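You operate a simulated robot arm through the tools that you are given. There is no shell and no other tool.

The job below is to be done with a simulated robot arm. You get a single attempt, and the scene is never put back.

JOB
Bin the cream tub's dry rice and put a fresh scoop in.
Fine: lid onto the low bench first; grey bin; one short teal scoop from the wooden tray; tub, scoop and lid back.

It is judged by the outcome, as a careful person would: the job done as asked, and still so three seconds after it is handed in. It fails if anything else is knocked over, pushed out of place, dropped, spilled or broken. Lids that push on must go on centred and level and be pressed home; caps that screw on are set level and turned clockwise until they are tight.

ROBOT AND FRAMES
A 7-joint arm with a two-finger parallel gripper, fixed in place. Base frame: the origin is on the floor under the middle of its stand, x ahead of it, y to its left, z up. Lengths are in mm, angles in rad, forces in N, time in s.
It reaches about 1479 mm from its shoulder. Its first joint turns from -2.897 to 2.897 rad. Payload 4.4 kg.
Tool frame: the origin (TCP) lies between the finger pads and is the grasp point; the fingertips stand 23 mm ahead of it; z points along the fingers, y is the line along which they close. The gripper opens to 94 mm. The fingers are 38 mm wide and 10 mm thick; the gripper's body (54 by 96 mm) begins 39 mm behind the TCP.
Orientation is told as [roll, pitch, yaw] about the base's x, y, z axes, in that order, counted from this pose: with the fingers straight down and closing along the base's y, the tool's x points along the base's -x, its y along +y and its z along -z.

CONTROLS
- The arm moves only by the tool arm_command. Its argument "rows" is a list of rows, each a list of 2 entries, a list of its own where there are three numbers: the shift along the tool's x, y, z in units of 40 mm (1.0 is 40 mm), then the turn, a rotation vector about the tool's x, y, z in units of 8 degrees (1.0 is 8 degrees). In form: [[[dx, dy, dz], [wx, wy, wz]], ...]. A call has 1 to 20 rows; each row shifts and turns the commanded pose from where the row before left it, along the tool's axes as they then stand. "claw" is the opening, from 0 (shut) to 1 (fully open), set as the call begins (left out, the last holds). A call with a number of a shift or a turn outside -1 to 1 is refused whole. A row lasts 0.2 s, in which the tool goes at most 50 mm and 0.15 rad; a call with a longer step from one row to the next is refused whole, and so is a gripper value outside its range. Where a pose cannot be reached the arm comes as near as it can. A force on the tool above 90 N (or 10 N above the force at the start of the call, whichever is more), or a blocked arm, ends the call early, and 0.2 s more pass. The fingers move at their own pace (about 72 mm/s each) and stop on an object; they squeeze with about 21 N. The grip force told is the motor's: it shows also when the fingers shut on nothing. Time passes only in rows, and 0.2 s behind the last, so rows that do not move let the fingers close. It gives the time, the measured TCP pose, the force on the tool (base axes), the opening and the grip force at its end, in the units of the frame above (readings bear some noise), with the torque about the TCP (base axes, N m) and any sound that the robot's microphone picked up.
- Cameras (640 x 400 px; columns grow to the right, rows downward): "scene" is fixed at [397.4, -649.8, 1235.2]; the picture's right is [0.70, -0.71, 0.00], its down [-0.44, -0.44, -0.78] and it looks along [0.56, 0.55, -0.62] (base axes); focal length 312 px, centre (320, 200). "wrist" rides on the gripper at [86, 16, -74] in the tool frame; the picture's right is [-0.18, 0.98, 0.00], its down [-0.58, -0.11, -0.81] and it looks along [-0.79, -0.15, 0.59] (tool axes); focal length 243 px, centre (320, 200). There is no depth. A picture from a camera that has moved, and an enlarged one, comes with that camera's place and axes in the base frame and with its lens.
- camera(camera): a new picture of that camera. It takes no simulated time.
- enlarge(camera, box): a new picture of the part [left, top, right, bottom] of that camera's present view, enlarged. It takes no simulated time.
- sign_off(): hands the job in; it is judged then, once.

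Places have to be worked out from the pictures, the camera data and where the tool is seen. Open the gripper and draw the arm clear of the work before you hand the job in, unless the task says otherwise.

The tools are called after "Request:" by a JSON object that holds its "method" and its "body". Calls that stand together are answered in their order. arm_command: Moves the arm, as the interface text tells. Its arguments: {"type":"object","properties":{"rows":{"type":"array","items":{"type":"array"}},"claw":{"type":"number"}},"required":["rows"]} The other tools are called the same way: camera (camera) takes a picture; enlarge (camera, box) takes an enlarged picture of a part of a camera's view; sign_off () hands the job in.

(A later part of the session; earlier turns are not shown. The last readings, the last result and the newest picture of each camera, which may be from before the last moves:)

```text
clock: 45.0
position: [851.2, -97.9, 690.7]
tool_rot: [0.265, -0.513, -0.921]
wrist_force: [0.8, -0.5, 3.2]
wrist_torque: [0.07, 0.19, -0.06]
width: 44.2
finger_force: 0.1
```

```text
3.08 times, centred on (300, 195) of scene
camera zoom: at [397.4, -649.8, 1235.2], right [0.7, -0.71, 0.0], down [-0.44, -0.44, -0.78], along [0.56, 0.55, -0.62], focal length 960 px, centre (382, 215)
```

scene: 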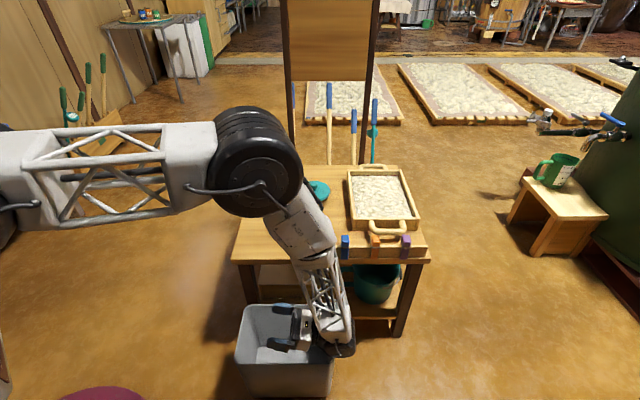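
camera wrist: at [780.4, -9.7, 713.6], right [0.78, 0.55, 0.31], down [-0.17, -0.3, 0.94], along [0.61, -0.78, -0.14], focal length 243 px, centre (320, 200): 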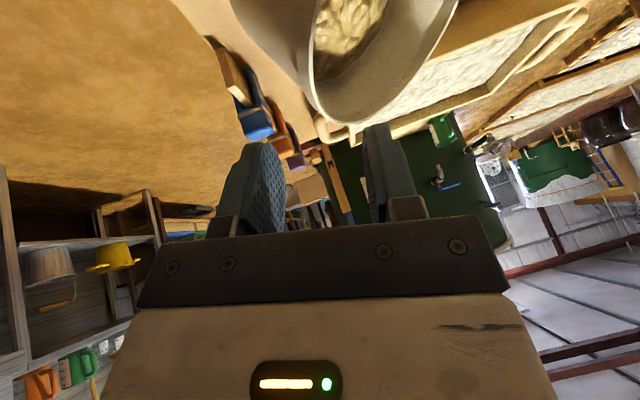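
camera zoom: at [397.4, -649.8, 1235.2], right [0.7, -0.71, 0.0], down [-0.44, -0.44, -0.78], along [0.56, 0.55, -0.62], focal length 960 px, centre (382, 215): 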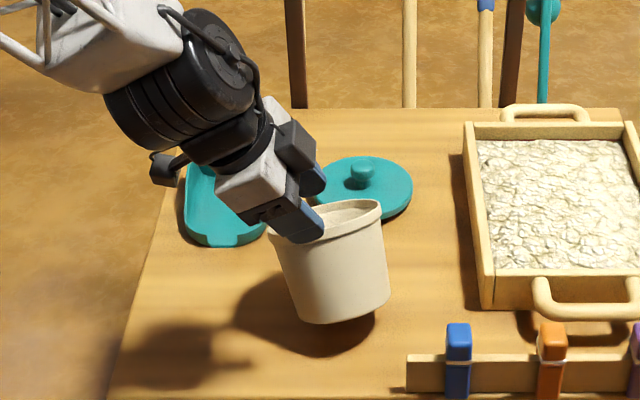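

Something is wrong: the tub looks tilted in this view and there is a 3 N contact reading, though by my estimates the fingers should be about 60 mm above the rim. I look closely before any further motion.

Request:
{"method": "enlarge", "body": {"camera": "scene", "box": [265, 160, 335, 245]}}

Request:
{"method": "enlarge", "body": {"camera": "wrist", "box": [200, 0, 480, 220]}}

Request:
{"method": "camera", "body": {"camera": "scene"}}

```text
4.71 times, centred on (300, 202) of scene
camera zoom: at [397.4, -649.8, 1235.2], right [0.7, -0.71, 0.0], down [-0.44, -0.44, -0.78], along [0.56, 0.55, -0.62], focal length 1468 px, centre (414, 188)
```

zoom: 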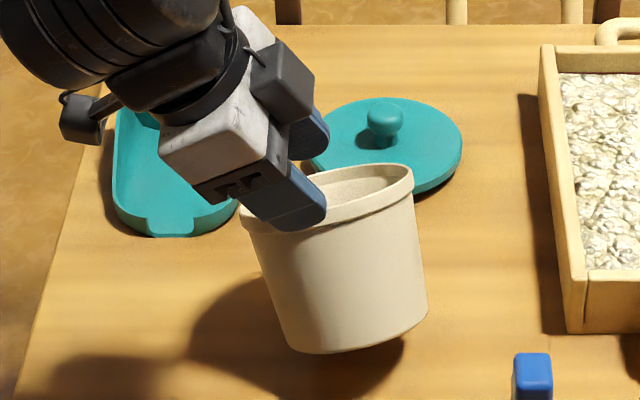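

```text
1.82 times, centred on (340, 110) of wrist
camera zoom: at [780.4, -9.7, 713.6], right [0.78, 0.55, 0.31], down [-0.17, -0.3, 0.94], along [0.61, -0.78, -0.14], focal length 441 px, centre (284, 364)
```

zoom: 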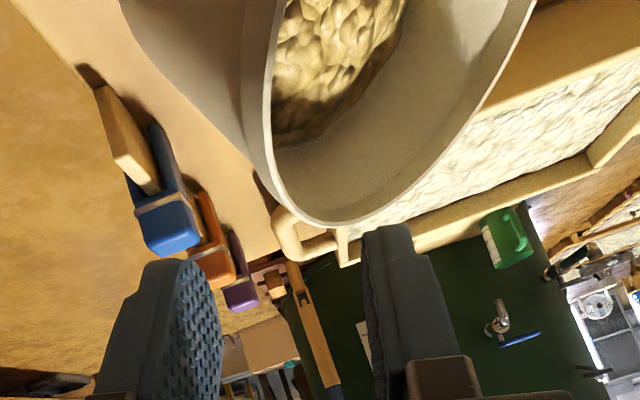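

```text
taken
```

scene: 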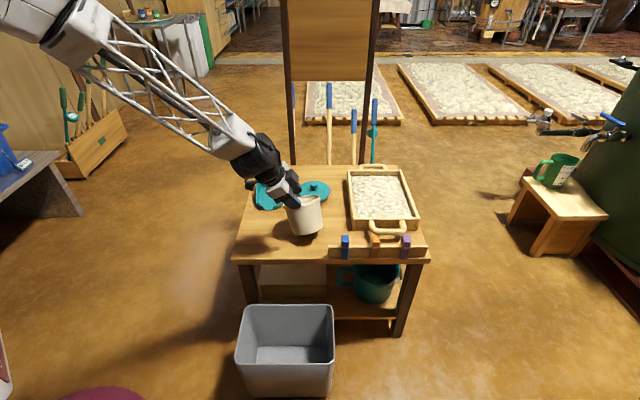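

The fit of both views says the tub is rocked up on its bottom edge by roughly 25°, with no tool part near it. It may be moving, so I let a minimal amount of time pass with the arm still and look again.

Request:
{"method": "arm_command", "body": {"rows": [[[0, 0, 0], [0, 0, 0]]], "claw": 0.47}}

Request:
{"method": "enlarge", "body": {"camera": "scene", "box": [230, 130, 370, 260]}}

Request:
{"method": "camera", "body": {"camera": "wrist"}}

```text
clock: 45.4
position: [849.2, -98.2, 687.4]
tool_rot: [0.259, -0.51, -0.92]
wrist_force: [0.6, 0.1, -1.1]
wrist_torque: [-0.02, 0.01, -0.01]
width: 44.2
finger_force: 0.1
```

```text
3.08 times, centred on (300, 195) of scene
camera zoom: at [397.4, -649.8, 1235.2], right [0.7, -0.71, 0.0], down [-0.44, -0.44, -0.78], along [0.56, 0.55, -0.62], focal length 960 px, centre (382, 215)
```

zoom: 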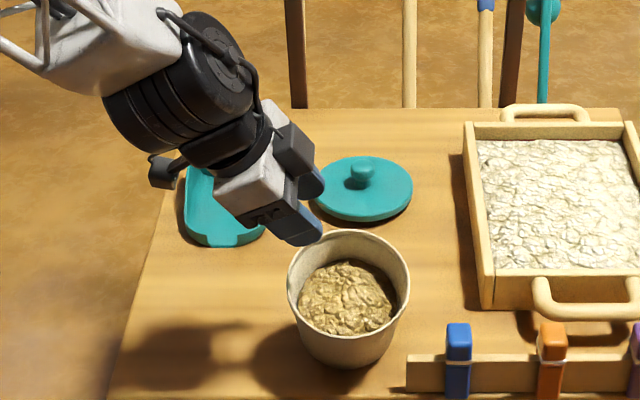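

```text
taken
camera wrist: at [778.4, -9.6, 711.5], right [0.78, 0.55, 0.31], down [-0.16, -0.3, 0.94], along [0.61, -0.78, -0.15], focal length 243 px, centre (320, 200)
```

wrist: 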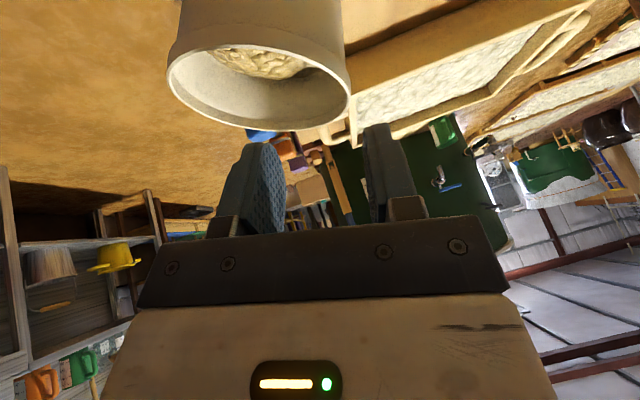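

The tub is wobbling after a knock and has swung the other way. It is still upright with its rice in. I keep the arm still and let it settle, checking each step.

Request:
{"method": "arm_command", "body": {"rows": [[[0, 0, 0], [0, 0, 0]]]}}

Request:
{"method": "enlarge", "body": {"camera": "scene", "box": [230, 150, 370, 280]}}

```text
clock: 45.8
position: [850.0, -96.9, 688.6]
tool_rot: [0.261, -0.51, -0.919]
wrist_force: [0.0, 0.3, 0.3]
wrist_torque: [0.01, -0.02, 0.02]
width: 43.9
finger_force: 0.1
```

```text
3.08 times, centred on (300, 215) of scene
camera zoom: at [397.4, -649.8, 1235.2], right [0.7, -0.71, 0.0], down [-0.44, -0.44, -0.78], along [0.56, 0.55, -0.62], focal length 960 px, centre (382, 154)
```

zoom: 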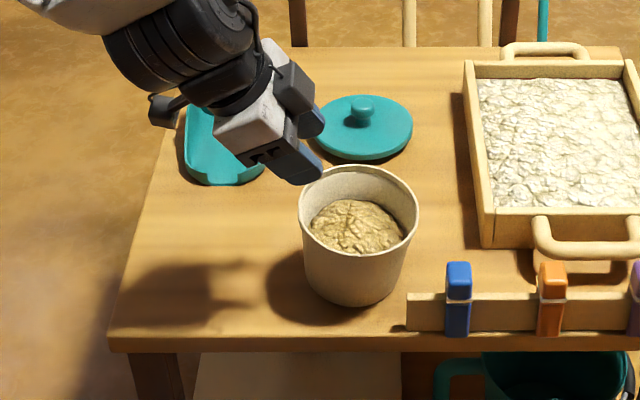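

The tub has come to rest upright with its rice still inside; it slid roughly 70 mm and I will set it back in its original spot later. I wait a little longer and measure its new position.

Request:
{"method": "arm_command", "body": {"rows": [[[0, 0, 0], [0, 0, 0]], [[0, 0, 0], [0, 0, 0]]]}}

Request:
{"method": "camera", "body": {"camera": "scene"}}

Request:
{"method": "enlarge", "body": {"camera": "scene", "box": [270, 195, 345, 265]}}

Request:
{"method": "camera", "body": {"camera": "wrist"}}

```text
clock: 46.4
position: [850.2, -97.7, 686.8]
tool_rot: [0.261, -0.509, -0.921]
wrist_force: [-0.1, -0.1, -0.4]
wrist_torque: [-0.01, -0.03, 0.0]
width: 44.1
finger_force: 0.1
```

```text
taken
```

scene: 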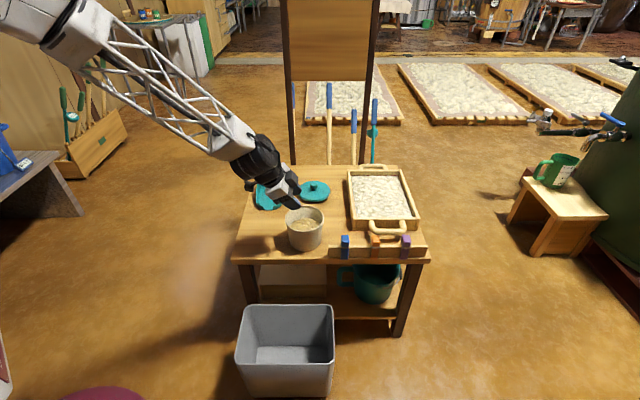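

```text
5.71 times, centred on (308, 230) of scene
camera zoom: at [397.4, -649.8, 1235.2], right [0.7, -0.71, 0.0], down [-0.44, -0.44, -0.78], along [0.56, 0.55, -0.62], focal length 1783 px, centre (391, 29)
```

zoom: 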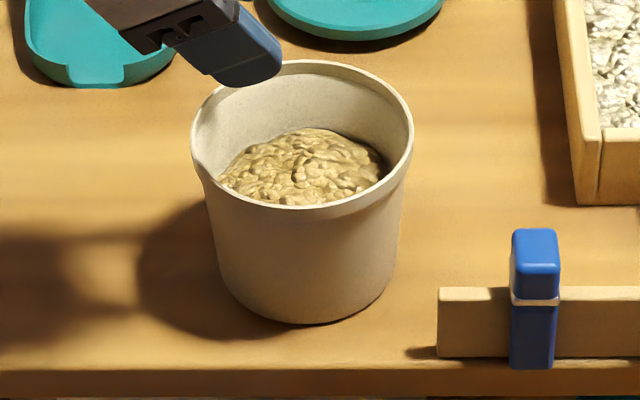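

```text
taken
camera wrist: at [778.4, -9.6, 711.2], right [0.78, 0.55, 0.31], down [-0.16, -0.3, 0.94], along [0.61, -0.78, -0.15], focal length 243 px, centre (320, 200)
```

wrist: 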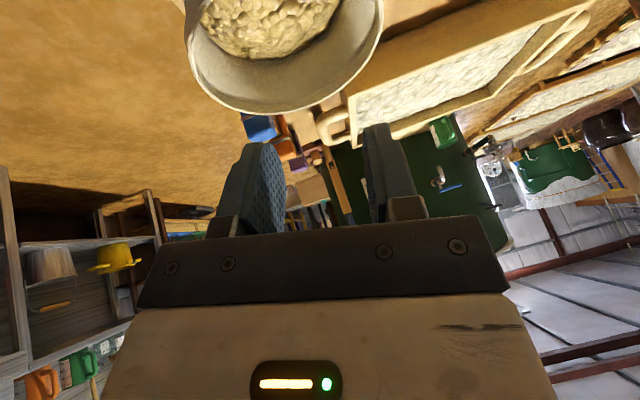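

The tub now stands at about [870, -114]. My best guess is that the arm jerked out of an awkward joint posture left by the limit test. I raise well clear and rehearse again in small calls at a safe height, checking for jumps.

Request:
{"method": "arm_command", "body": {"rows": [[[-0.24, 0.11, -0.42], [0, 0, 0]], [[-0.487, 0.225, -0.8435], [0, 0, 0]], [[-0.487, 0.225, -0.8435], [0, 0, 0]], [[-0.24, 0.11, -0.42], [0, 0, 0]], [[0, 0, 0], [0, 0, 0]]], "claw": 0.47}}

Request:
{"method": "camera", "body": {"camera": "scene"}}

Request:
{"method": "camera", "body": {"camera": "wrist"}}

```text
clock: 47.6
position: [850.3, -96.9, 807.9]
tool_rot: [0.261, -0.51, -0.918]
wrist_force: [0.9, -0.3, 0.2]
wrist_torque: [0.04, 0.03, 0.0]
width: 44.1
finger_force: 0.0
```

```text
taken
```

scene: 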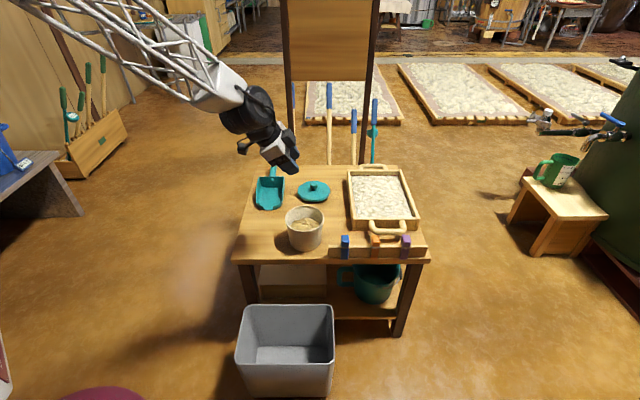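

```text
taken
camera wrist: at [778.7, -9.2, 831.3], right [0.78, 0.55, 0.31], down [-0.16, -0.3, 0.94], along [0.61, -0.78, -0.15], focal length 243 px, centre (320, 200)
```

wrist: 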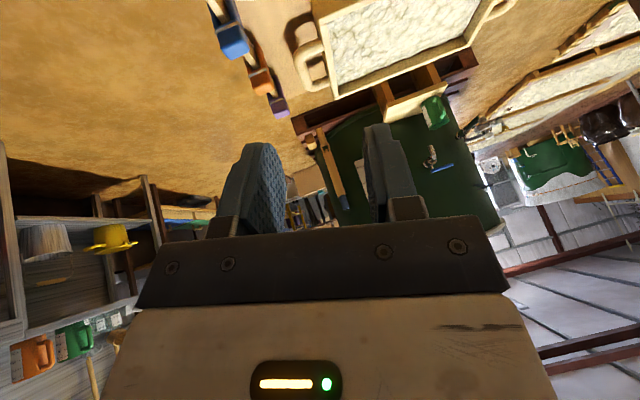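

Everything else is undisturbed. Rehearsal step 1: move over the bin high up while turning the pre-tilt back to vertical.

Request:
{"method": "arm_command", "body": {"rows": [[[0.2216, -0.828, 0.051], [0, 0, 0]], [[0.2216, -0.828, 0.051], [0, 0, 0]], [[0.2216, -0.828, 0.051], [0, 0, 0]], [[0.2216, -0.828, 0.051], [0, 0, 0]], [[0.2216, -0.828, 0.051], [0, 0, 0]], [[0.2216, -0.828, 0.051], [0, 0, 0]], [[0.2216, -0.828, 0.051], [0, 0, 0]], [[0.2216, -0.828, 0.051], [0, 0, 0]], [[0, 0, 0], [0, 0.9375, 0]], [[0, 0, 0], [0, 0.9375, 0]], [[0, 0, 0], [0, 0.9375, 0]], [[0, 0, 0], [0, 0.9375, 0]], [[0, 0, 0], [0, 0, 0]]], "claw": 0.47}}

Request:
{"method": "camera", "body": {"camera": "scene"}}

```text
clock: 50.6
position: [674.5, -246.4, 995.1]
tool_rot: [0.443, -0.552, -0.908]
wrist_force: [-0.4, -0.1, -1.2]
wrist_torque: [-0.04, -0.06, 0.0]
width: 44.2
finger_force: 0.0
out of reach, approached as far as the arm can: row 10, 11, 12
stopped in row 13: the arm was blocked; the commanded pose is now the measured one
```

```text
taken
```

scene: 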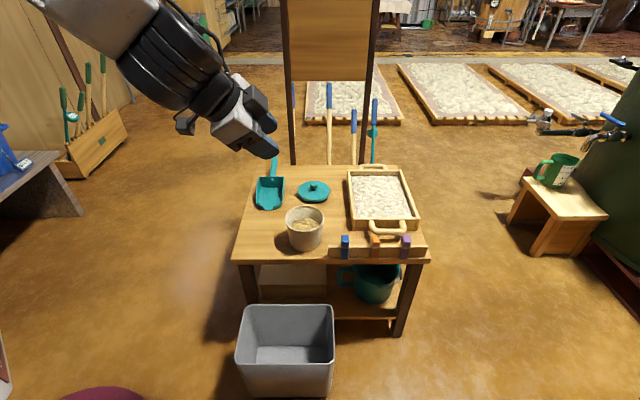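

Tilting the tool outward while close to the base is what makes the arm jump: it went up 300 mm here, well clear of everything. That explains the earlier knock, so I will avoid that region. I move outward at height to recover a healthy posture.

Request:
{"method": "arm_command", "body": {"rows": [[[-0.175, 0.664, 0.617], [0, 0, 0]], [[-0.175, 0.664, 0.617], [0, 0, 0]], [[-0.175, 0.664, 0.617], [0, 0, 0]], [[-0.175, 0.664, 0.617], [0, 0, 0]], [[-0.175, 0.664, 0.617], [0, 0, 0]], [[-0.175, 0.664, 0.617], [0, 0, 0]], [[-0.175, 0.664, 0.617], [0, 0, 0]], [[-0.175, 0.664, 0.617], [0, 0, 0]], [[0, 0, 0], [0, 0, 0]]], "claw": 0.47}}

Request:
{"method": "camera", "body": {"camera": "scene"}}

```text
clock: 52.6
position: [920.6, -157.2, 923.9]
tool_rot: [0.448, -0.572, -0.915]
wrist_force: [0.2, -0.2, -0.2]
wrist_torque: [-0.01, -0.04, 0.0]
width: 44.3
finger_force: 0.1
out of reach, approached as far as the arm can: row 6, 7, 8
```

```text
taken
```

scene: 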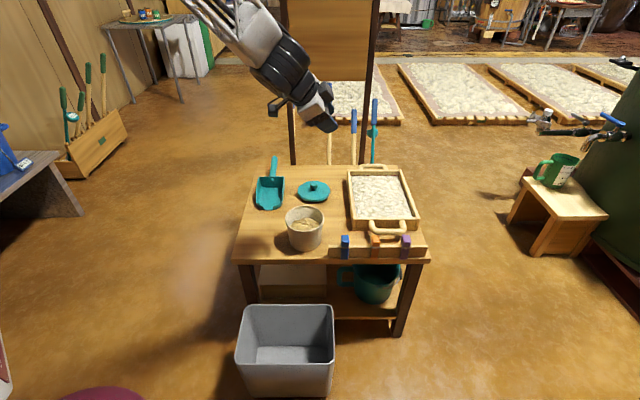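

Still near some joint limit. I unwind the wrist yaw back toward its starting value and see if that frees it.

Request:
{"method": "arm_command", "body": {"rows": [[[0, 0, 0], [0, 0, -0.8]], [[0, 0, 0], [0, 0, -0.8]], [[0, 0, 0], [0, 0, -0.8]], [[0, 0, 0], [0, 0, -0.8]], [[0, 0, 0], [0, 0, 0]]], "claw": 0.47}}

Request:
{"method": "camera", "body": {"camera": "scene"}}

```text
clock: 53.8
position: [929.5, -157.1, 931.4]
tool_rot: [0.183, -0.693, -0.488]
wrist_force: [0.0, 0.4, -0.6]
wrist_torque: [0.03, 0.0, 0.0]
width: 44.5
finger_force: 0.1
out of reach, approached as far as the arm can: row 1
```

```text
taken
```

scene: 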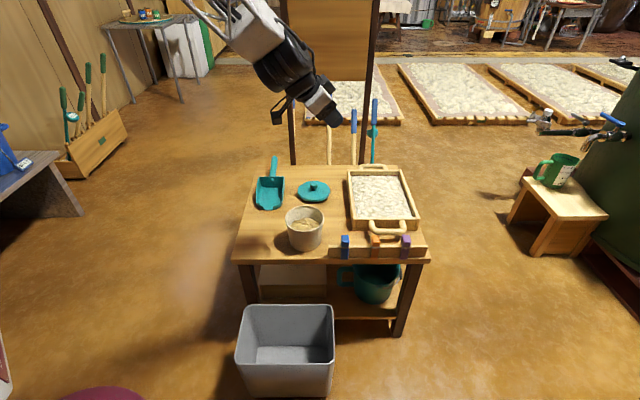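

Freed. Now I rotate back toward a vertical tool in gentle steps.

Request:
{"method": "arm_command", "body": {"rows": [[[0, 0, 0], [0, 0.6, 0]], [[0, 0, 0], [0, 0.6, 0]], [[0, 0, 0], [0, 0.6, 0]], [[0, 0, 0], [0, 0.6, 0]], [[0, 0, 0], [0, 0, 0]]], "claw": 0.47}}

Request:
{"method": "camera", "body": {"camera": "scene"}}

```text
clock: 55.0
position: [929.9, -160.1, 932.9]
tool_rot: [0.142, -0.411, -0.44]
wrist_force: [-0.3, -0.1, -0.8]
wrist_torque: [0.02, -0.02, 0.01]
width: 44.5
finger_force: 0.0
out of reach, approached as far as the arm can: row 1
```

```text
taken
```

scene: 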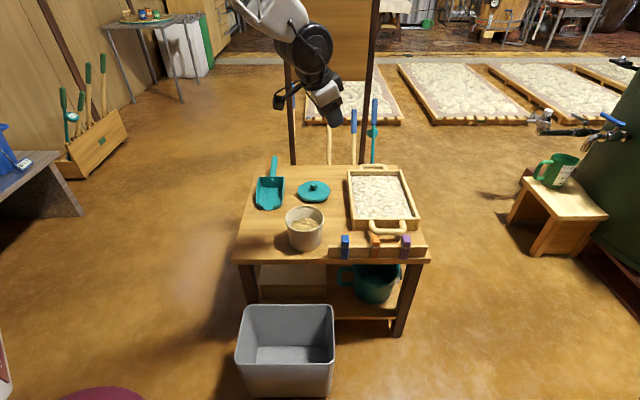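

Working. I continue until the tool is vertical with yaw near zero.

Request:
{"method": "arm_command", "body": {"rows": [[[0, 0, 0], [0, 0.735, 0]], [[0, 0, 0], [0, 0.735, 0]], [[0, 0, 0], [0, 0.735, 0]], [[0, 0, 0], [0, 0.735, 0]], [[0, 0, 0], [0.51, 0, 0]], [[0, 0, 0], [0.51, 0, 0]], [[0, 0, 0], [0, 0, 0]]], "claw": 0.47}}

Request:
{"method": "camera", "body": {"camera": "scene"}}

```text
clock: 56.6
position: [929.9, -160.5, 932.2]
tool_rot: [-0.012, -0.006, -0.382]
wrist_force: [-0.3, -0.7, 0.2]
wrist_torque: [0.01, 0.01, 0.0]
width: 44.2
finger_force: 0.1
```

```text
taken
```

scene: 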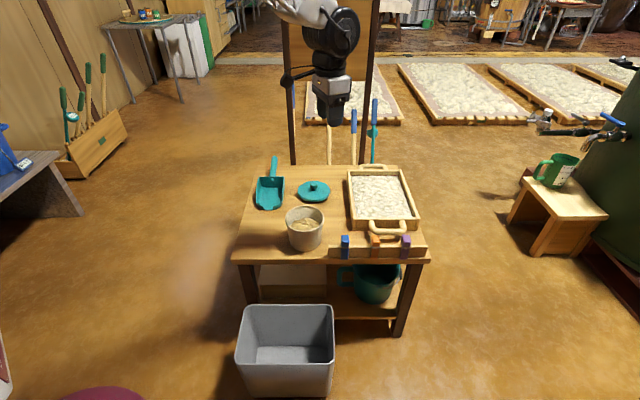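

The posture is healthy again. The new idea is to tip sideways (tool pointing left, wrist out to the right), which needs yaw around -90° to -106°. I go above the bin, still high, and test that yaw.

Request:
{"method": "arm_command", "body": {"rows": [[[0.593, -0.313, 0.589], [0, 0, 0]], [[0.593, -0.313, 0.589], [0, 0, 0]], [[0.593, -0.313, 0.589], [0, 0, 0]], [[0.593, -0.313, 0.589], [0, 0, 0]], [[0.593, -0.313, 0.589], [0, 0, 0]], [[0.593, -0.313, 0.589], [0, 0, 0]], [[0.593, -0.313, 0.589], [0, 0, 0]], [[0.593, -0.313, 0.589], [0, 0, 0]], [[0.593, -0.313, 0.589], [0, 0, 0]], [[0, 0, 0], [0, 0, 0]]], "claw": 0.47}}

Request:
{"method": "arm_command", "body": {"rows": [[[0, 0, 0], [0, 0, 0.9]], [[0, 0, 0], [0, 0, 0.9]], [[0, 0, 0], [0, 0, 0.9]], [[0, 0, 0], [0, 0, 0.9]], [[0, 0, 0], [0, 0, 0.9]], [[0, 0, 0], [0, 0, 0.9]], [[0, 0, 0], [0, 0, 0.9]], [[0, 0, 0], [0, 0, 0.9]], [[0, 0, 0], [0, 0, 0.9]], [[0, 0, 0], [0, 0, 0]]], "claw": 0.47}}

Request:
{"method": "camera", "body": {"camera": "scene"}}

```text
clock: 58.8
position: [686.8, -188.4, 719.7]
tool_rot: [-0.012, -0.005, -0.381]
wrist_force: [-0.4, -0.3, -0.1]
wrist_torque: [-0.01, 0.02, 0.03]
width: 44.3
finger_force: 0.1
```

```text
clock: 61.0
position: [689.4, -186.6, 720.3]
tool_rot: [-0.001, -0.013, -1.515]
wrist_force: [0.2, 0.2, 0.3]
wrist_torque: [-0.05, 0.02, 0.03]
width: 44.4
finger_force: 0.2
```

```text
taken
```

scene: 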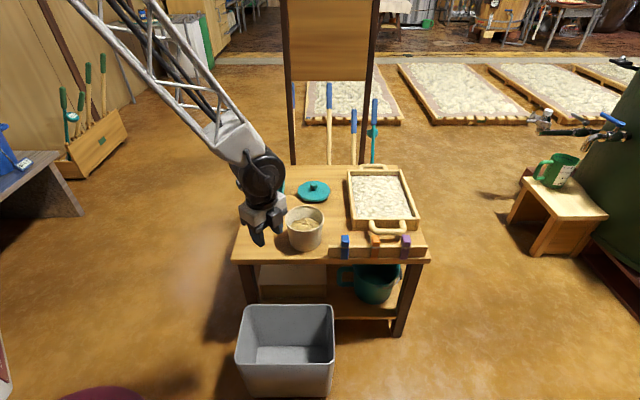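

Yaw -87° is reached cleanly. Now I test tipping sideways about tool y in the air, in two parts.

Request:
{"method": "arm_command", "body": {"rows": [[[0, 0, 0], [0, 0.9, 0]], [[0, 0, 0], [0, 0.9, 0]], [[0, 0, 0], [0, 0.9, 0]], [[0, 0, 0], [0, 0.9, 0]], [[0, 0, 0], [0, 0.9, 0]], [[0, 0, 0], [0, 0.9, 0]], [[0, 0, 0], [0, 0.9, 0]], [[0, 0, 0], [0, 0.9, 0]], [[0, 0, 0], [0, 0, 0]]], "claw": 0.47}}

Request:
{"method": "camera", "body": {"camera": "scene"}}

```text
clock: 63.0
position: [690.3, -187.9, 720.2]
tool_rot: [-0.001, 0.994, -1.514]
wrist_force: [-0.3, -0.2, -0.2]
wrist_torque: [0.02, -0.01, 0.01]
width: 44.1
finger_force: 0.0
```

```text
taken
```

scene: 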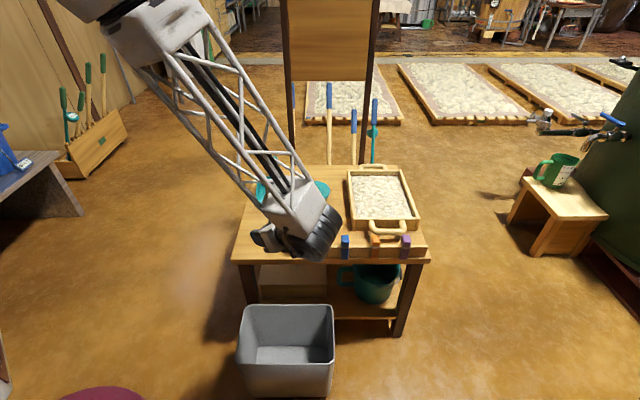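

Smooth and accurate to 57°. I continue tipping in the air.

Request:
{"method": "arm_command", "body": {"rows": [[[0, 0, 0], [0, 0.9, 0]], [[0, 0, 0], [0, 0.9, 0]], [[0, 0, 0], [0, 0.9, 0]], [[0, 0, 0], [0, 0.9, 0]], [[0, 0, 0], [0, 0.9, 0]], [[0, 0, 0], [0, 0.9, 0]], [[0, 0, 0], [0, 0, 0]]], "claw": 0.47}}

Request:
{"method": "camera", "body": {"camera": "scene"}}

```text
clock: 64.6
position: [690.8, -187.5, 719.9]
tool_rot: [-3.142, 1.397, 1.629]
wrist_force: [-0.3, 0.0, 0.5]
wrist_torque: [-0.03, -0.01, -0.03]
width: 44.6
finger_force: 0.1
```

```text
taken
```

scene: 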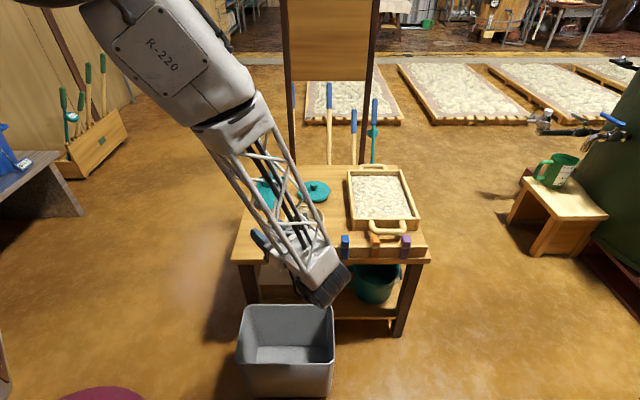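

100° with no limits hit. I go four more steps to see if 129° is reachable.

Request:
{"method": "arm_command", "body": {"rows": [[[0, 0, 0], [0, 0.9, 0]], [[0, 0, 0], [0, 0.9, 0]], [[0, 0, 0], [0, 0.9, 0]], [[0, 0, 0], [0, 0, 0]]], "claw": 0.47}}

Request:
{"method": "camera", "body": {"camera": "scene"}}

```text
clock: 65.6
position: [683.6, -184.3, 714.9]
tool_rot: [3.141, 1.241, 1.628]
wrist_force: [-0.1, -0.2, 0.2]
wrist_torque: [0.02, 0.03, -0.04]
width: 44.3
finger_force: 0.0
out of reach, approached as far as the arm can: row 2, 3
```

```text
taken
```

scene: 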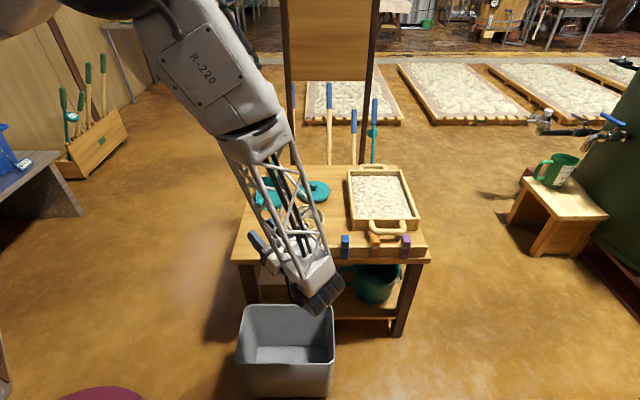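

The limit here is about 109°. A sideways pre-tilt of about 25-30° at the grasp would give enough total tip. I rotate back to vertical in the air and then test that pre-tilt.

Request:
{"method": "arm_command", "body": {"rows": [[[0, 0, 0], [0, -0.9, 0]], [[0, 0, 0], [0, -0.9, 0]], [[0, 0, 0], [0, -0.9, 0]], [[0, 0, 0], [0, -0.9, 0]], [[0, 0, 0], [0, -0.9, 0]], [[0, 0, 0], [0, -0.9, 0]], [[0, 0, 0], [0, -0.9, 0]], [[0, 0, 0], [0, -0.9, 0]], [[0, 0, 0], [0, -0.9, 0]], [[0, 0, 0], [0, -0.9, 0]], [[0, 0, 0], [0, -0.9, 0]], [[0, 0, 0], [0, -0.9, 0]], [[0, 0, 0], [0, -0.9, 0]], [[0, 0, 0], [0, -0.9, 0]], [[0, 0, 0], [0, -0.9, 0]], [[0, 0, 0], [0, 0, 0]]], "claw": 0.47}}

Request:
{"method": "camera", "body": {"camera": "scene"}}

```text
clock: 69.0
position: [684.0, -183.1, 716.7]
tool_rot: [0.001, 0.012, -1.512]
wrist_force: [-0.7, -1.3, 0.2]
wrist_torque: [0.01, 0.02, -0.02]
width: 44.7
finger_force: 0.1
```

```text
taken
```

scene: 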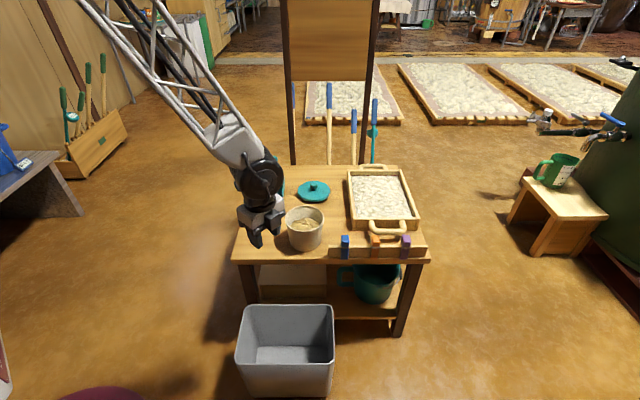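

Clean return. I move above the robot-side rim of the tub at z≈800 and test the lean and pre-tilt there, well above everything.

Request:
{"method": "arm_command", "body": {"rows": [[[0.29, 0.662, -0.416], [0, 0, 0]], [[0.29, 0.662, -0.416], [0, 0, 0]], [[0.29, 0.662, -0.416], [0, 0, 0]], [[0.29, 0.662, -0.416], [0, 0, 0]], [[0.29, 0.662, -0.416], [0, 0, 0]], [[0, 0, 0], [-0.625, 0, 0]], [[0, 0, 0], [-0.625, 0, 0]], [[0, 0, 0], [0, -0.75, 0]], [[0, 0, 0], [0, -0.75, 0]], [[0, 0, 0], [0, -0.75, 0]], [[0, 0, 0], [0, -0.75, 0]], [[0, 0, 0], [0, -0.75, 0]], [[0, 0, 0], [0, 0, 0]]], "claw": 0.47}}

Request:
{"method": "camera", "body": {"camera": "scene"}}

Request:
{"method": "camera", "body": {"camera": "wrist"}}

```text
clock: 71.8
position: [812.7, -118.6, 800.4]
tool_rot: [0.2, -0.503, -1.613]
wrist_force: [-0.2, 0.1, -0.3]
wrist_torque: [0.01, 0.0, -0.01]
width: 44.1
finger_force: 0.1
```

```text
taken
```

scene: 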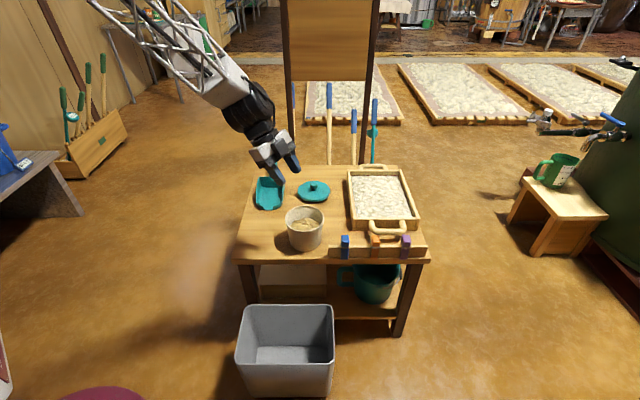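

```text
taken
camera wrist: at [818.8, -6.5, 824.7], right [0.96, -0.11, 0.26], down [-0.27, -0.13, 0.95], along [-0.07, -0.99, -0.15], focal length 243 px, centre (320, 200)
```

wrist: 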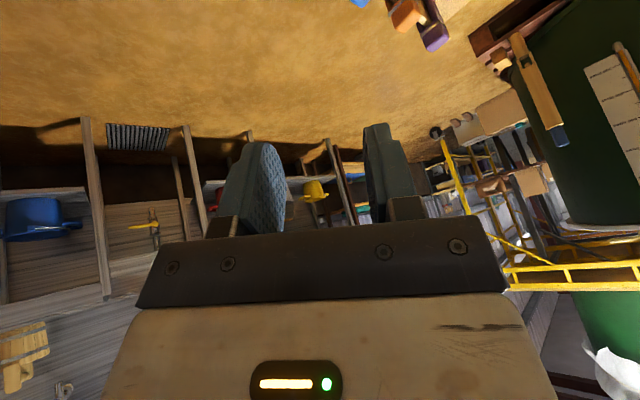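

The pre-tilt pose above the tub is reached cleanly. I rehearse the carry to the bin and the tipping from this exact orientation, still high.

Request:
{"method": "arm_command", "body": {"rows": [[[-0.104, -0.803, 0.287], [0, 0, 0]], [[-0.104, -0.803, 0.287], [0, 0, 0]], [[-0.104, -0.803, 0.287], [0, 0, 0]], [[-0.104, -0.803, 0.287], [0, 0, 0]], [[-0.104, -0.803, 0.287], [0, 0, 0]], [[-0.104, -0.803, 0.287], [0, 0, 0]], [[0, 0, 0], [0, 0.9, 0]], [[0, 0, 0], [0, 0.9, 0]], [[0, 0, 0], [0, 0.9, 0]], [[0, 0, 0], [0, 0.9, 0]], [[0, 0, 0], [0, 0.9, 0]], [[0, 0, 0], [0, 0.9, 0]], [[0, 0, 0], [0, 0.9, 0]], [[0, 0, 0], [0, 0.9, 0]], [[0, 0, 0], [0, 0.9, 0]], [[0, 0, 0], [0, 0.9, 0]], [[0, 0, 0], [0, 0, 0]]], "claw": 0.47}}

Request:
{"method": "camera", "body": {"camera": "scene"}}

```text
clock: 75.4
position: [636.0, -185.6, 720.5]
tool_rot: [0.235, 0.733, -1.358]
wrist_force: [0.7, 0.7, 0.3]
wrist_torque: [0.03, 0.02, 0.01]
width: 44.1
finger_force: 0.0
```

```text
taken
```

scene: 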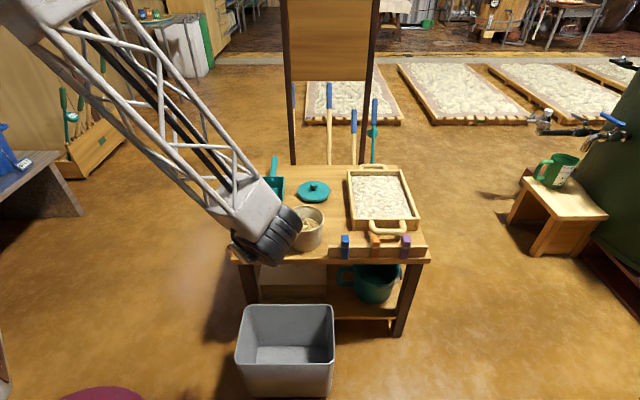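

Still clean. Now I go down to pour height (z≈530) and finish the rotation to check the full range there.

Request:
{"method": "arm_command", "body": {"rows": [[[-0.626, -0.165, 0.695], [0, 0, 0]], [[-0.626, -0.165, 0.695], [0, 0, 0]], [[-0.626, -0.165, 0.695], [0, 0, 0]], [[-0.626, -0.165, 0.695], [0, 0, 0]], [[-0.626, -0.165, 0.695], [0, 0, 0]], [[0, 0, 0], [0, 0.9, 0]], [[0, 0, 0], [0, 0.9, 0]], [[0, 0, 0], [0, 0.9, 0]], [[0, 0, 0], [0, 0.9, 0]], [[0, 0, 0], [0, 0.9, 0]], [[0, 0, 0], [0, 0.9, 0]], [[0, 0, 0], [0, 0.9, 0]], [[0, 0, 0], [0, 0, 0]]], "claw": 0.47}}

Request:
{"method": "camera", "body": {"camera": "scene"}}

Request:
{"method": "camera", "body": {"camera": "wrist"}}

```text
clock: 78.2
position: [634.9, -182.5, 527.6]
tool_rot: [1.883, 1.388, 0.373]
wrist_force: [-0.6, 0.1, 0.0]
wrist_torque: [0.0, -0.03, -0.03]
width: 44.5
finger_force: 0.0
```

```text
taken
```

scene: 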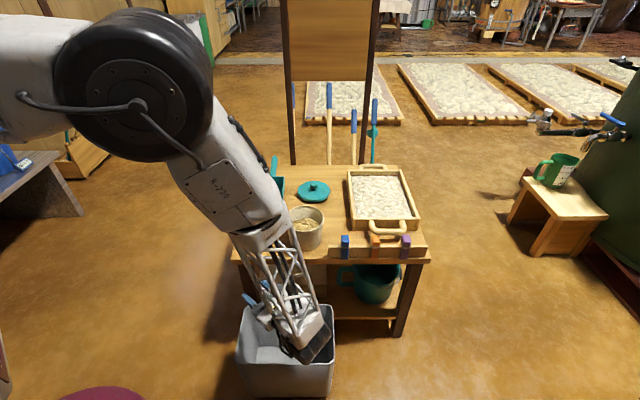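

```text
taken
camera wrist: at [640.8, -261.5, 612.0], right [1.0, 0.07, -0.01], down [0.04, -0.77, -0.64], along [-0.05, 0.63, -0.77], focal length 243 px, centre (320, 200)
```

wrist: 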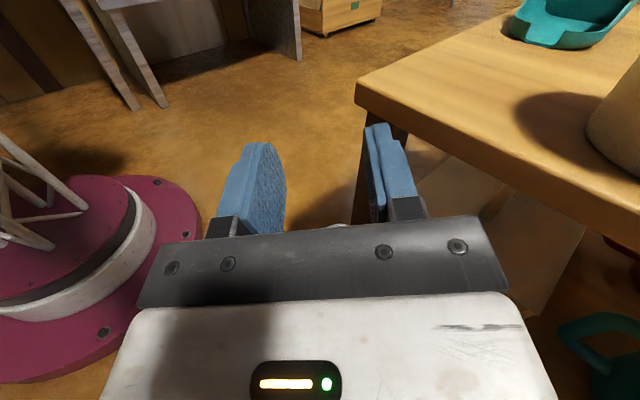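

The whole tipping path is reachable without limits. I retrace it exactly in reverse to get back above the tub.

Request:
{"method": "arm_command", "body": {"rows": [[[0, 0, 0], [0, -0.9, 0]], [[0, 0, 0], [0, -0.9, 0]], [[0, 0, 0], [0, -0.9, 0]], [[0, 0, 0], [0, -0.9, 0]], [[0, 0, 0], [0, -0.9, 0]], [[0, 0, 0], [0, -0.9, 0]], [[0, 0, 0], [0, -0.9, 0]], [[0.626, 0.165, -0.695], [0, 0, 0]], [[0.626, 0.165, -0.695], [0, 0, 0]], [[0.626, 0.165, -0.695], [0, 0, 0]], [[0.626, 0.165, -0.695], [0, 0, 0]], [[0.626, 0.165, -0.695], [0, 0, 0]], [[0, 0, 0], [0, 0, 0]]], "claw": 0.47}}

Request:
{"method": "arm_command", "body": {"rows": [[[0, 0, 0], [0, -0.9, 0]], [[0, 0, 0], [0, -0.9, 0]], [[0, 0, 0], [0, -0.9, 0]], [[0, 0, 0], [0, -0.9, 0]], [[0, 0, 0], [0, -0.9, 0]], [[0, 0, 0], [0, -0.9, 0]], [[0, 0, 0], [0, -0.9, 0]], [[0, 0, 0], [0, -0.9, 0]], [[0, 0, 0], [0, -0.9, 0]], [[0, 0, 0], [0, -0.9, 0]], [[0, 0, 0], [0, 0, 0]]], "claw": 0.47}}

Request:
{"method": "arm_command", "body": {"rows": [[[0.104, 0.803, -0.287], [0, 0, 0]], [[0.104, 0.803, -0.287], [0, 0, 0]], [[0.104, 0.803, -0.287], [0, 0, 0]], [[0.104, 0.803, -0.287], [0, 0, 0]], [[0.104, 0.803, -0.287], [0, 0, 0]], [[0.104, 0.803, -0.287], [0, 0, 0]], [[0, 0, 0], [0, 0, 0]]], "claw": 0.47}}

Request:
{"method": "enlarge", "body": {"camera": "scene", "box": [230, 130, 370, 260]}}

Request:
{"method": "camera", "body": {"camera": "wrist"}}

```text
clock: 81.0
position: [635.6, -183.6, 718.6]
tool_rot: [0.235, 0.733, -1.356]
wrist_force: [0.2, 0.7, -0.1]
wrist_torque: [-0.01, 0.03, 0.02]
width: 44.1
finger_force: 0.0
```

```text
clock: 83.4
position: [634.0, -184.5, 719.5]
tool_rot: [0.2, -0.503, -1.614]
wrist_force: [0.7, -0.3, 1.6]
wrist_torque: [-0.02, -0.01, -0.04]
width: 43.9
finger_force: 0.1
```

```text
clock: 85.0
position: [814.3, -120.3, 800.0]
tool_rot: [0.2, -0.501, -1.61]
wrist_force: [-0.9, 1.6, 0.8]
wrist_torque: [0.0, 0.01, 0.0]
width: 44.3
finger_force: 0.2
```

```text
3.08 times, centred on (300, 195) of scene
camera zoom: at [397.4, -649.8, 1235.2], right [0.7, -0.71, 0.0], down [-0.44, -0.44, -0.78], along [0.56, 0.55, -0.62], focal length 960 px, centre (382, 215)
```

zoom: 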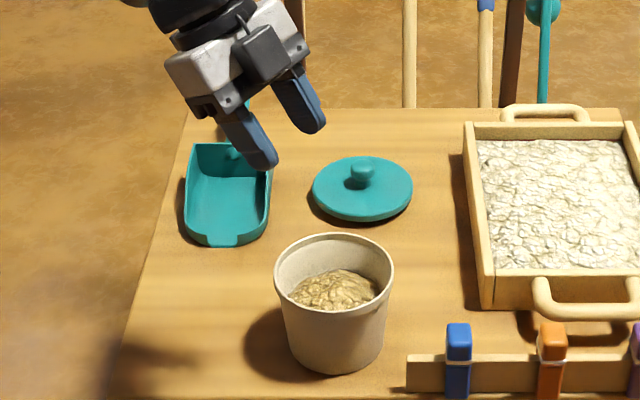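

```text
taken
camera wrist: at [819.9, -7.6, 824.8], right [0.96, -0.11, 0.26], down [-0.27, -0.13, 0.95], along [-0.07, -0.99, -0.15], focal length 243 px, centre (320, 200)
```

wrist: 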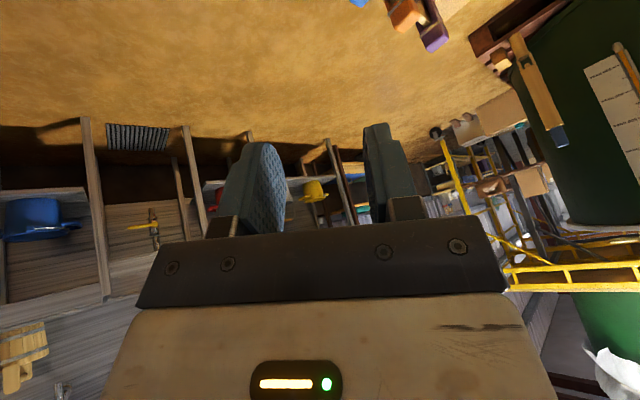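

Fully repeatable. I take a higher-magnification view of the tub to pin down its centre before descending.

Request:
{"method": "enlarge", "body": {"camera": "scene", "box": [280, 200, 330, 255]}}

```text
7.27 times, centred on (305, 228) of scene
camera zoom: at [397.4, -649.8, 1235.2], right [0.7, -0.71, 0.0], down [-0.44, -0.44, -0.78], along [0.56, 0.55, -0.62], focal length 2269 px, centre (429, 0)
```

zoom: 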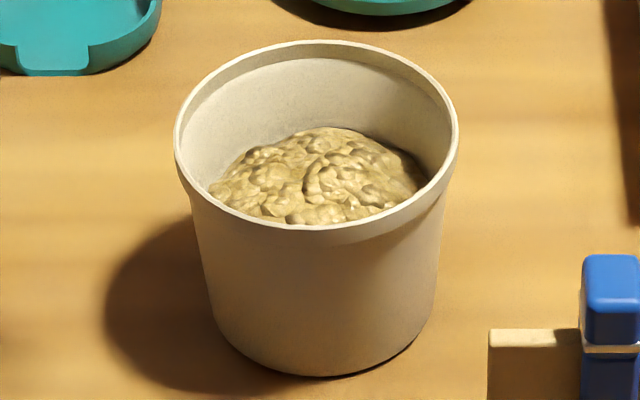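

The tub centre is at about [869.8, -116.3], so the wall target is [812, -120], which is already under the TCP. I descend to z 640, tips just above the rim, and check the alignment.

Request:
{"method": "arm_command", "body": {"rows": [[[0.4187, -0.148, 0.725], [0, 0, 0]], [[0.4187, -0.148, 0.725], [0, 0, 0]], [[0.4187, -0.148, 0.725], [0, 0, 0]], [[0.4187, -0.148, 0.725], [0, 0, 0]], [[0.25, -0.088, 0.43], [0, 0, 0]], [[0, 0, 0], [0, 0, 0]]], "claw": 0.47}}

Request:
{"method": "enlarge", "body": {"camera": "scene", "box": [260, 170, 340, 255]}}

Request:
{"method": "camera", "body": {"camera": "wrist"}}

```text
clock: 86.4
position: [811.7, -117.8, 642.6]
tool_rot: [0.2, -0.501, -1.61]
wrist_force: [-0.1, -0.2, 0.4]
wrist_torque: [0.02, 0.02, 0.01]
width: 44.4
finger_force: 0.0
```

```text
4.71 times, centred on (300, 212) of scene
camera zoom: at [397.4, -649.8, 1235.2], right [0.7, -0.71, 0.0], down [-0.44, -0.44, -0.78], along [0.56, 0.55, -0.62], focal length 1468 px, centre (414, 141)
```

zoom: 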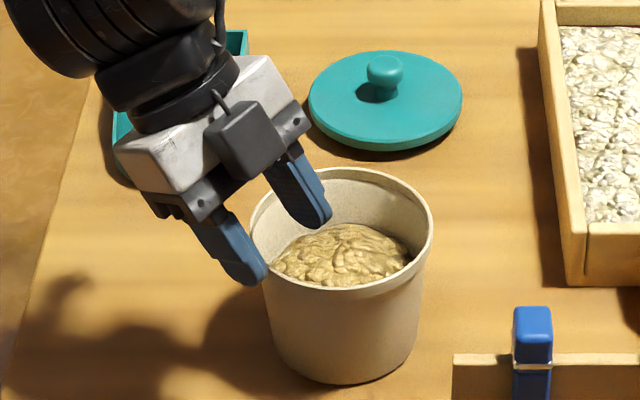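

```text
taken
camera wrist: at [817.6, -4.5, 667.1], right [0.96, -0.11, 0.26], down [-0.27, -0.13, 0.95], along [-0.07, -0.99, -0.15], focal length 243 px, centre (320, 200)
```

wrist: 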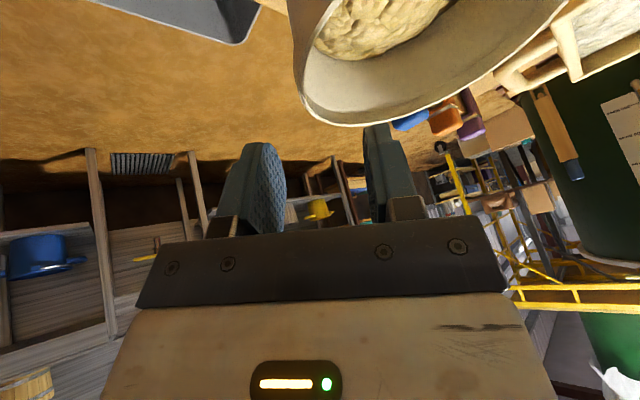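

The fingers straddle the robot-side wall, one inside and one outside. I descend about 50 mm more so the TCP sits roughly 12 mm below the rim.

Request:
{"method": "arm_command", "body": {"rows": [[[0.197, -0.07, 0.341], [0, 0, 0]], [[0.197, -0.07, 0.341], [0, 0, 0]], [[0.148, -0.052, 0.256], [0, 0, 0]], [[0, 0, 0], [0, 0, 0]]], "claw": 0.47}}

Request:
{"method": "enlarge", "body": {"camera": "scene", "box": [260, 170, 340, 255]}}

Request:
{"method": "camera", "body": {"camera": "wrist"}}

```text
clock: 87.4
position: [811.7, -115.8, 599.9]
tool_rot: [0.197, -0.5, -1.613]
wrist_force: [0.3, 1.0, -0.1]
wrist_torque: [-0.01, 0.0, -0.01]
width: 43.9
finger_force: 0.1
```

```text
4.71 times, centred on (300, 212) of scene
camera zoom: at [397.4, -649.8, 1235.2], right [0.7, -0.71, 0.0], down [-0.44, -0.44, -0.78], along [0.56, 0.55, -0.62], focal length 1468 px, centre (414, 141)
```

zoom: 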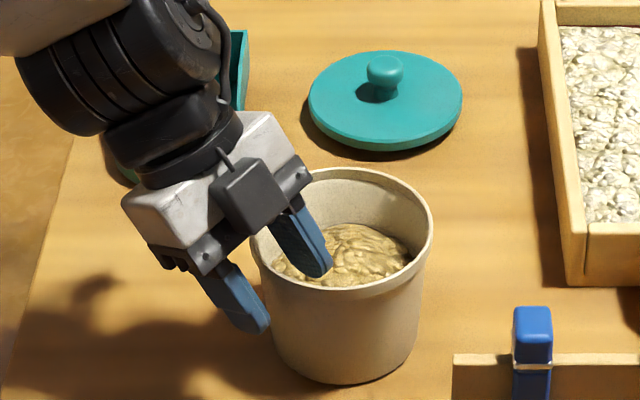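

```text
taken
camera wrist: at [817.6, -3.1, 624.7], right [0.96, -0.11, 0.26], down [-0.27, -0.13, 0.95], along [-0.07, -0.99, -0.15], focal length 243 px, centre (320, 200)
```

wrist: 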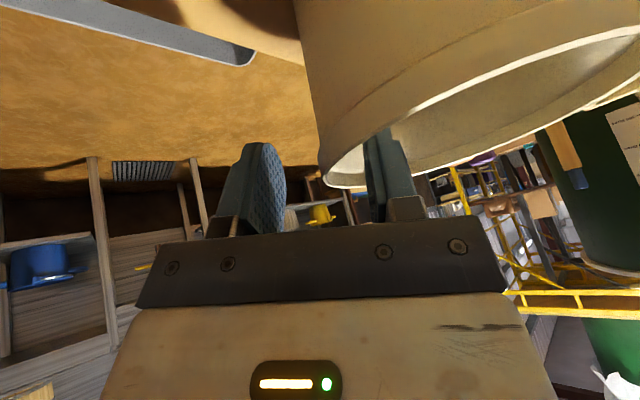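

The wall sits centred between the fingers with no contact. I lower 11 mm more.

Request:
{"method": "arm_command", "body": {"rows": [[[0.068, -0.024, 0.117], [0, 0, 0]], [[0.068, -0.024, 0.117], [0, 0, 0]], [[0, 0, 0], [0, 0, 0]]], "claw": 0.47}}

Request:
{"method": "enlarge", "body": {"camera": "wrist", "box": [200, 80, 480, 260]}}

```text
clock: 88.2
position: [813.4, -116.8, 589.1]
tool_rot: [0.2, -0.5, -1.612]
wrist_force: [-0.7, 0.3, -0.3]
wrist_torque: [-0.01, 0.0, 0.01]
width: 44.1
finger_force: 0.2
```

```text
2.22 times, centred on (340, 170) of wrist
camera zoom: at [817.6, -3.1, 613.6], right [0.96, -0.11, 0.26], down [-0.27, -0.13, 0.95], along [-0.07, -0.99, -0.15], focal length 539 px, centre (276, 267)
```

zoom: 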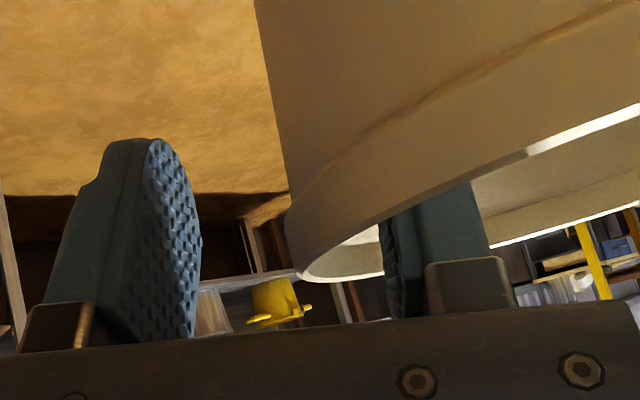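

Well centred. Now I close on the wall.

Request:
{"method": "arm_command", "body": {"rows": [[[0, 0, 0], [0, 0, 0]], [[0, 0, 0], [0, 0, 0]], [[0, 0, 0], [0, 0, 0]], [[0, 0, 0], [0, 0, 0]]], "claw": 0}}

Request:
{"method": "enlarge", "body": {"camera": "wrist", "box": [200, 80, 480, 260]}}

Request:
{"method": "enlarge", "body": {"camera": "scene", "box": [260, 170, 340, 255]}}

```text
clock: 89.2
position: [812.4, -116.7, 589.4]
tool_rot: [0.201, -0.5, -1.61]
wrist_force: [0.7, 0.1, -1.3]
wrist_torque: [-0.03, 0.19, 0.0]
width: 16.4
finger_force: 21.1
```

```text
2.22 times, centred on (340, 170) of wrist
camera zoom: at [817.3, -3.1, 613.3], right [0.96, -0.11, 0.26], down [-0.27, -0.13, 0.95], along [-0.07, -0.99, -0.15], focal length 539 px, centre (276, 267)
```

zoom: 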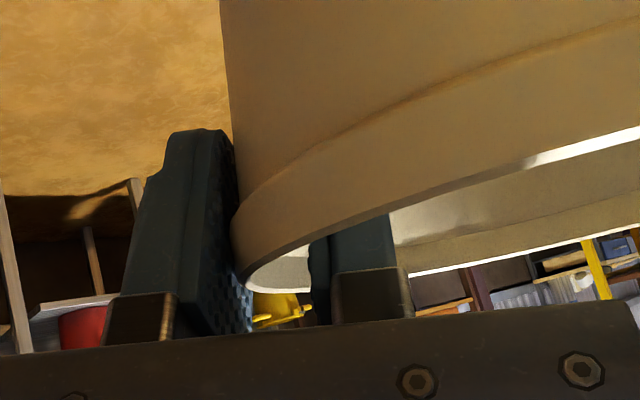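

```text
4.71 times, centred on (300, 212) of scene
camera zoom: at [397.4, -649.8, 1235.2], right [0.7, -0.71, 0.0], down [-0.44, -0.44, -0.78], along [0.56, 0.55, -0.62], focal length 1468 px, centre (414, 141)
```

zoom: 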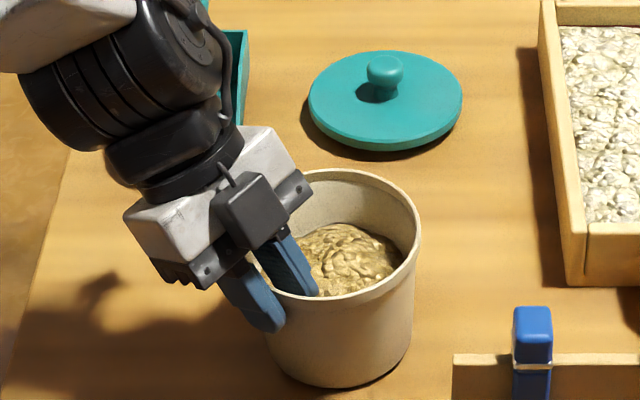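

Gripped at 16.4 mm and 21 N. I lift 20 mm slowly and check for slip or tilt.

Request:
{"method": "arm_command", "body": {"rows": [[[-0.0616, 0.0218, -0.1066], [0, 0, 0]], [[-0.0616, 0.0218, -0.1066], [0, 0, 0]], [[-0.0616, 0.0218, -0.1066], [0, 0, 0]], [[-0.0616, 0.0218, -0.1066], [0, 0, 0]], [[0, 0, 0], [0, 0, 0]]], "claw": 0}}

Request:
{"method": "enlarge", "body": {"camera": "wrist", "box": [200, 80, 480, 260]}}

Request:
{"method": "enlarge", "body": {"camera": "scene", "box": [260, 170, 340, 255]}}

```text
clock: 90.4
position: [812.8, -115.9, 608.9]
tool_rot: [0.2, -0.5, -1.611]
wrist_force: [0.0, 0.3, -3.8]
wrist_torque: [0.0, 0.18, -0.02]
width: 16.3
finger_force: 21.2
```

```text
2.22 times, centred on (340, 170) of wrist
camera zoom: at [818.1, -4.1, 633.4], right [0.96, -0.11, 0.26], down [-0.27, -0.13, 0.95], along [-0.07, -0.99, -0.15], focal length 539 px, centre (276, 267)
```

zoom: 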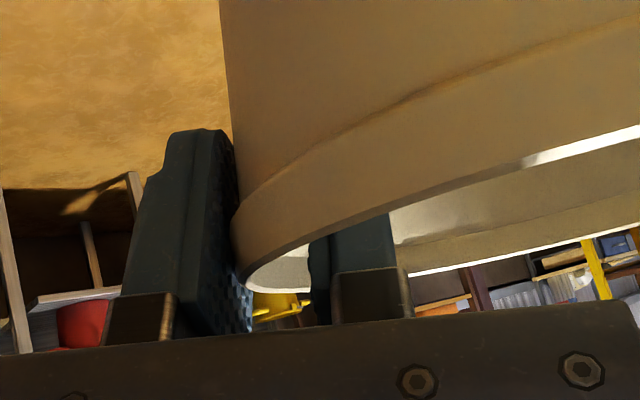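

```text
4.71 times, centred on (300, 212) of scene
camera zoom: at [397.4, -649.8, 1235.2], right [0.7, -0.71, 0.0], down [-0.44, -0.44, -0.78], along [0.56, 0.55, -0.62], focal length 1468 px, centre (414, 141)
```

zoom: 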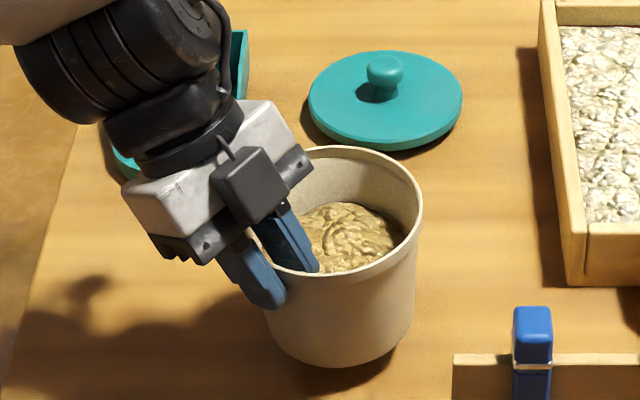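

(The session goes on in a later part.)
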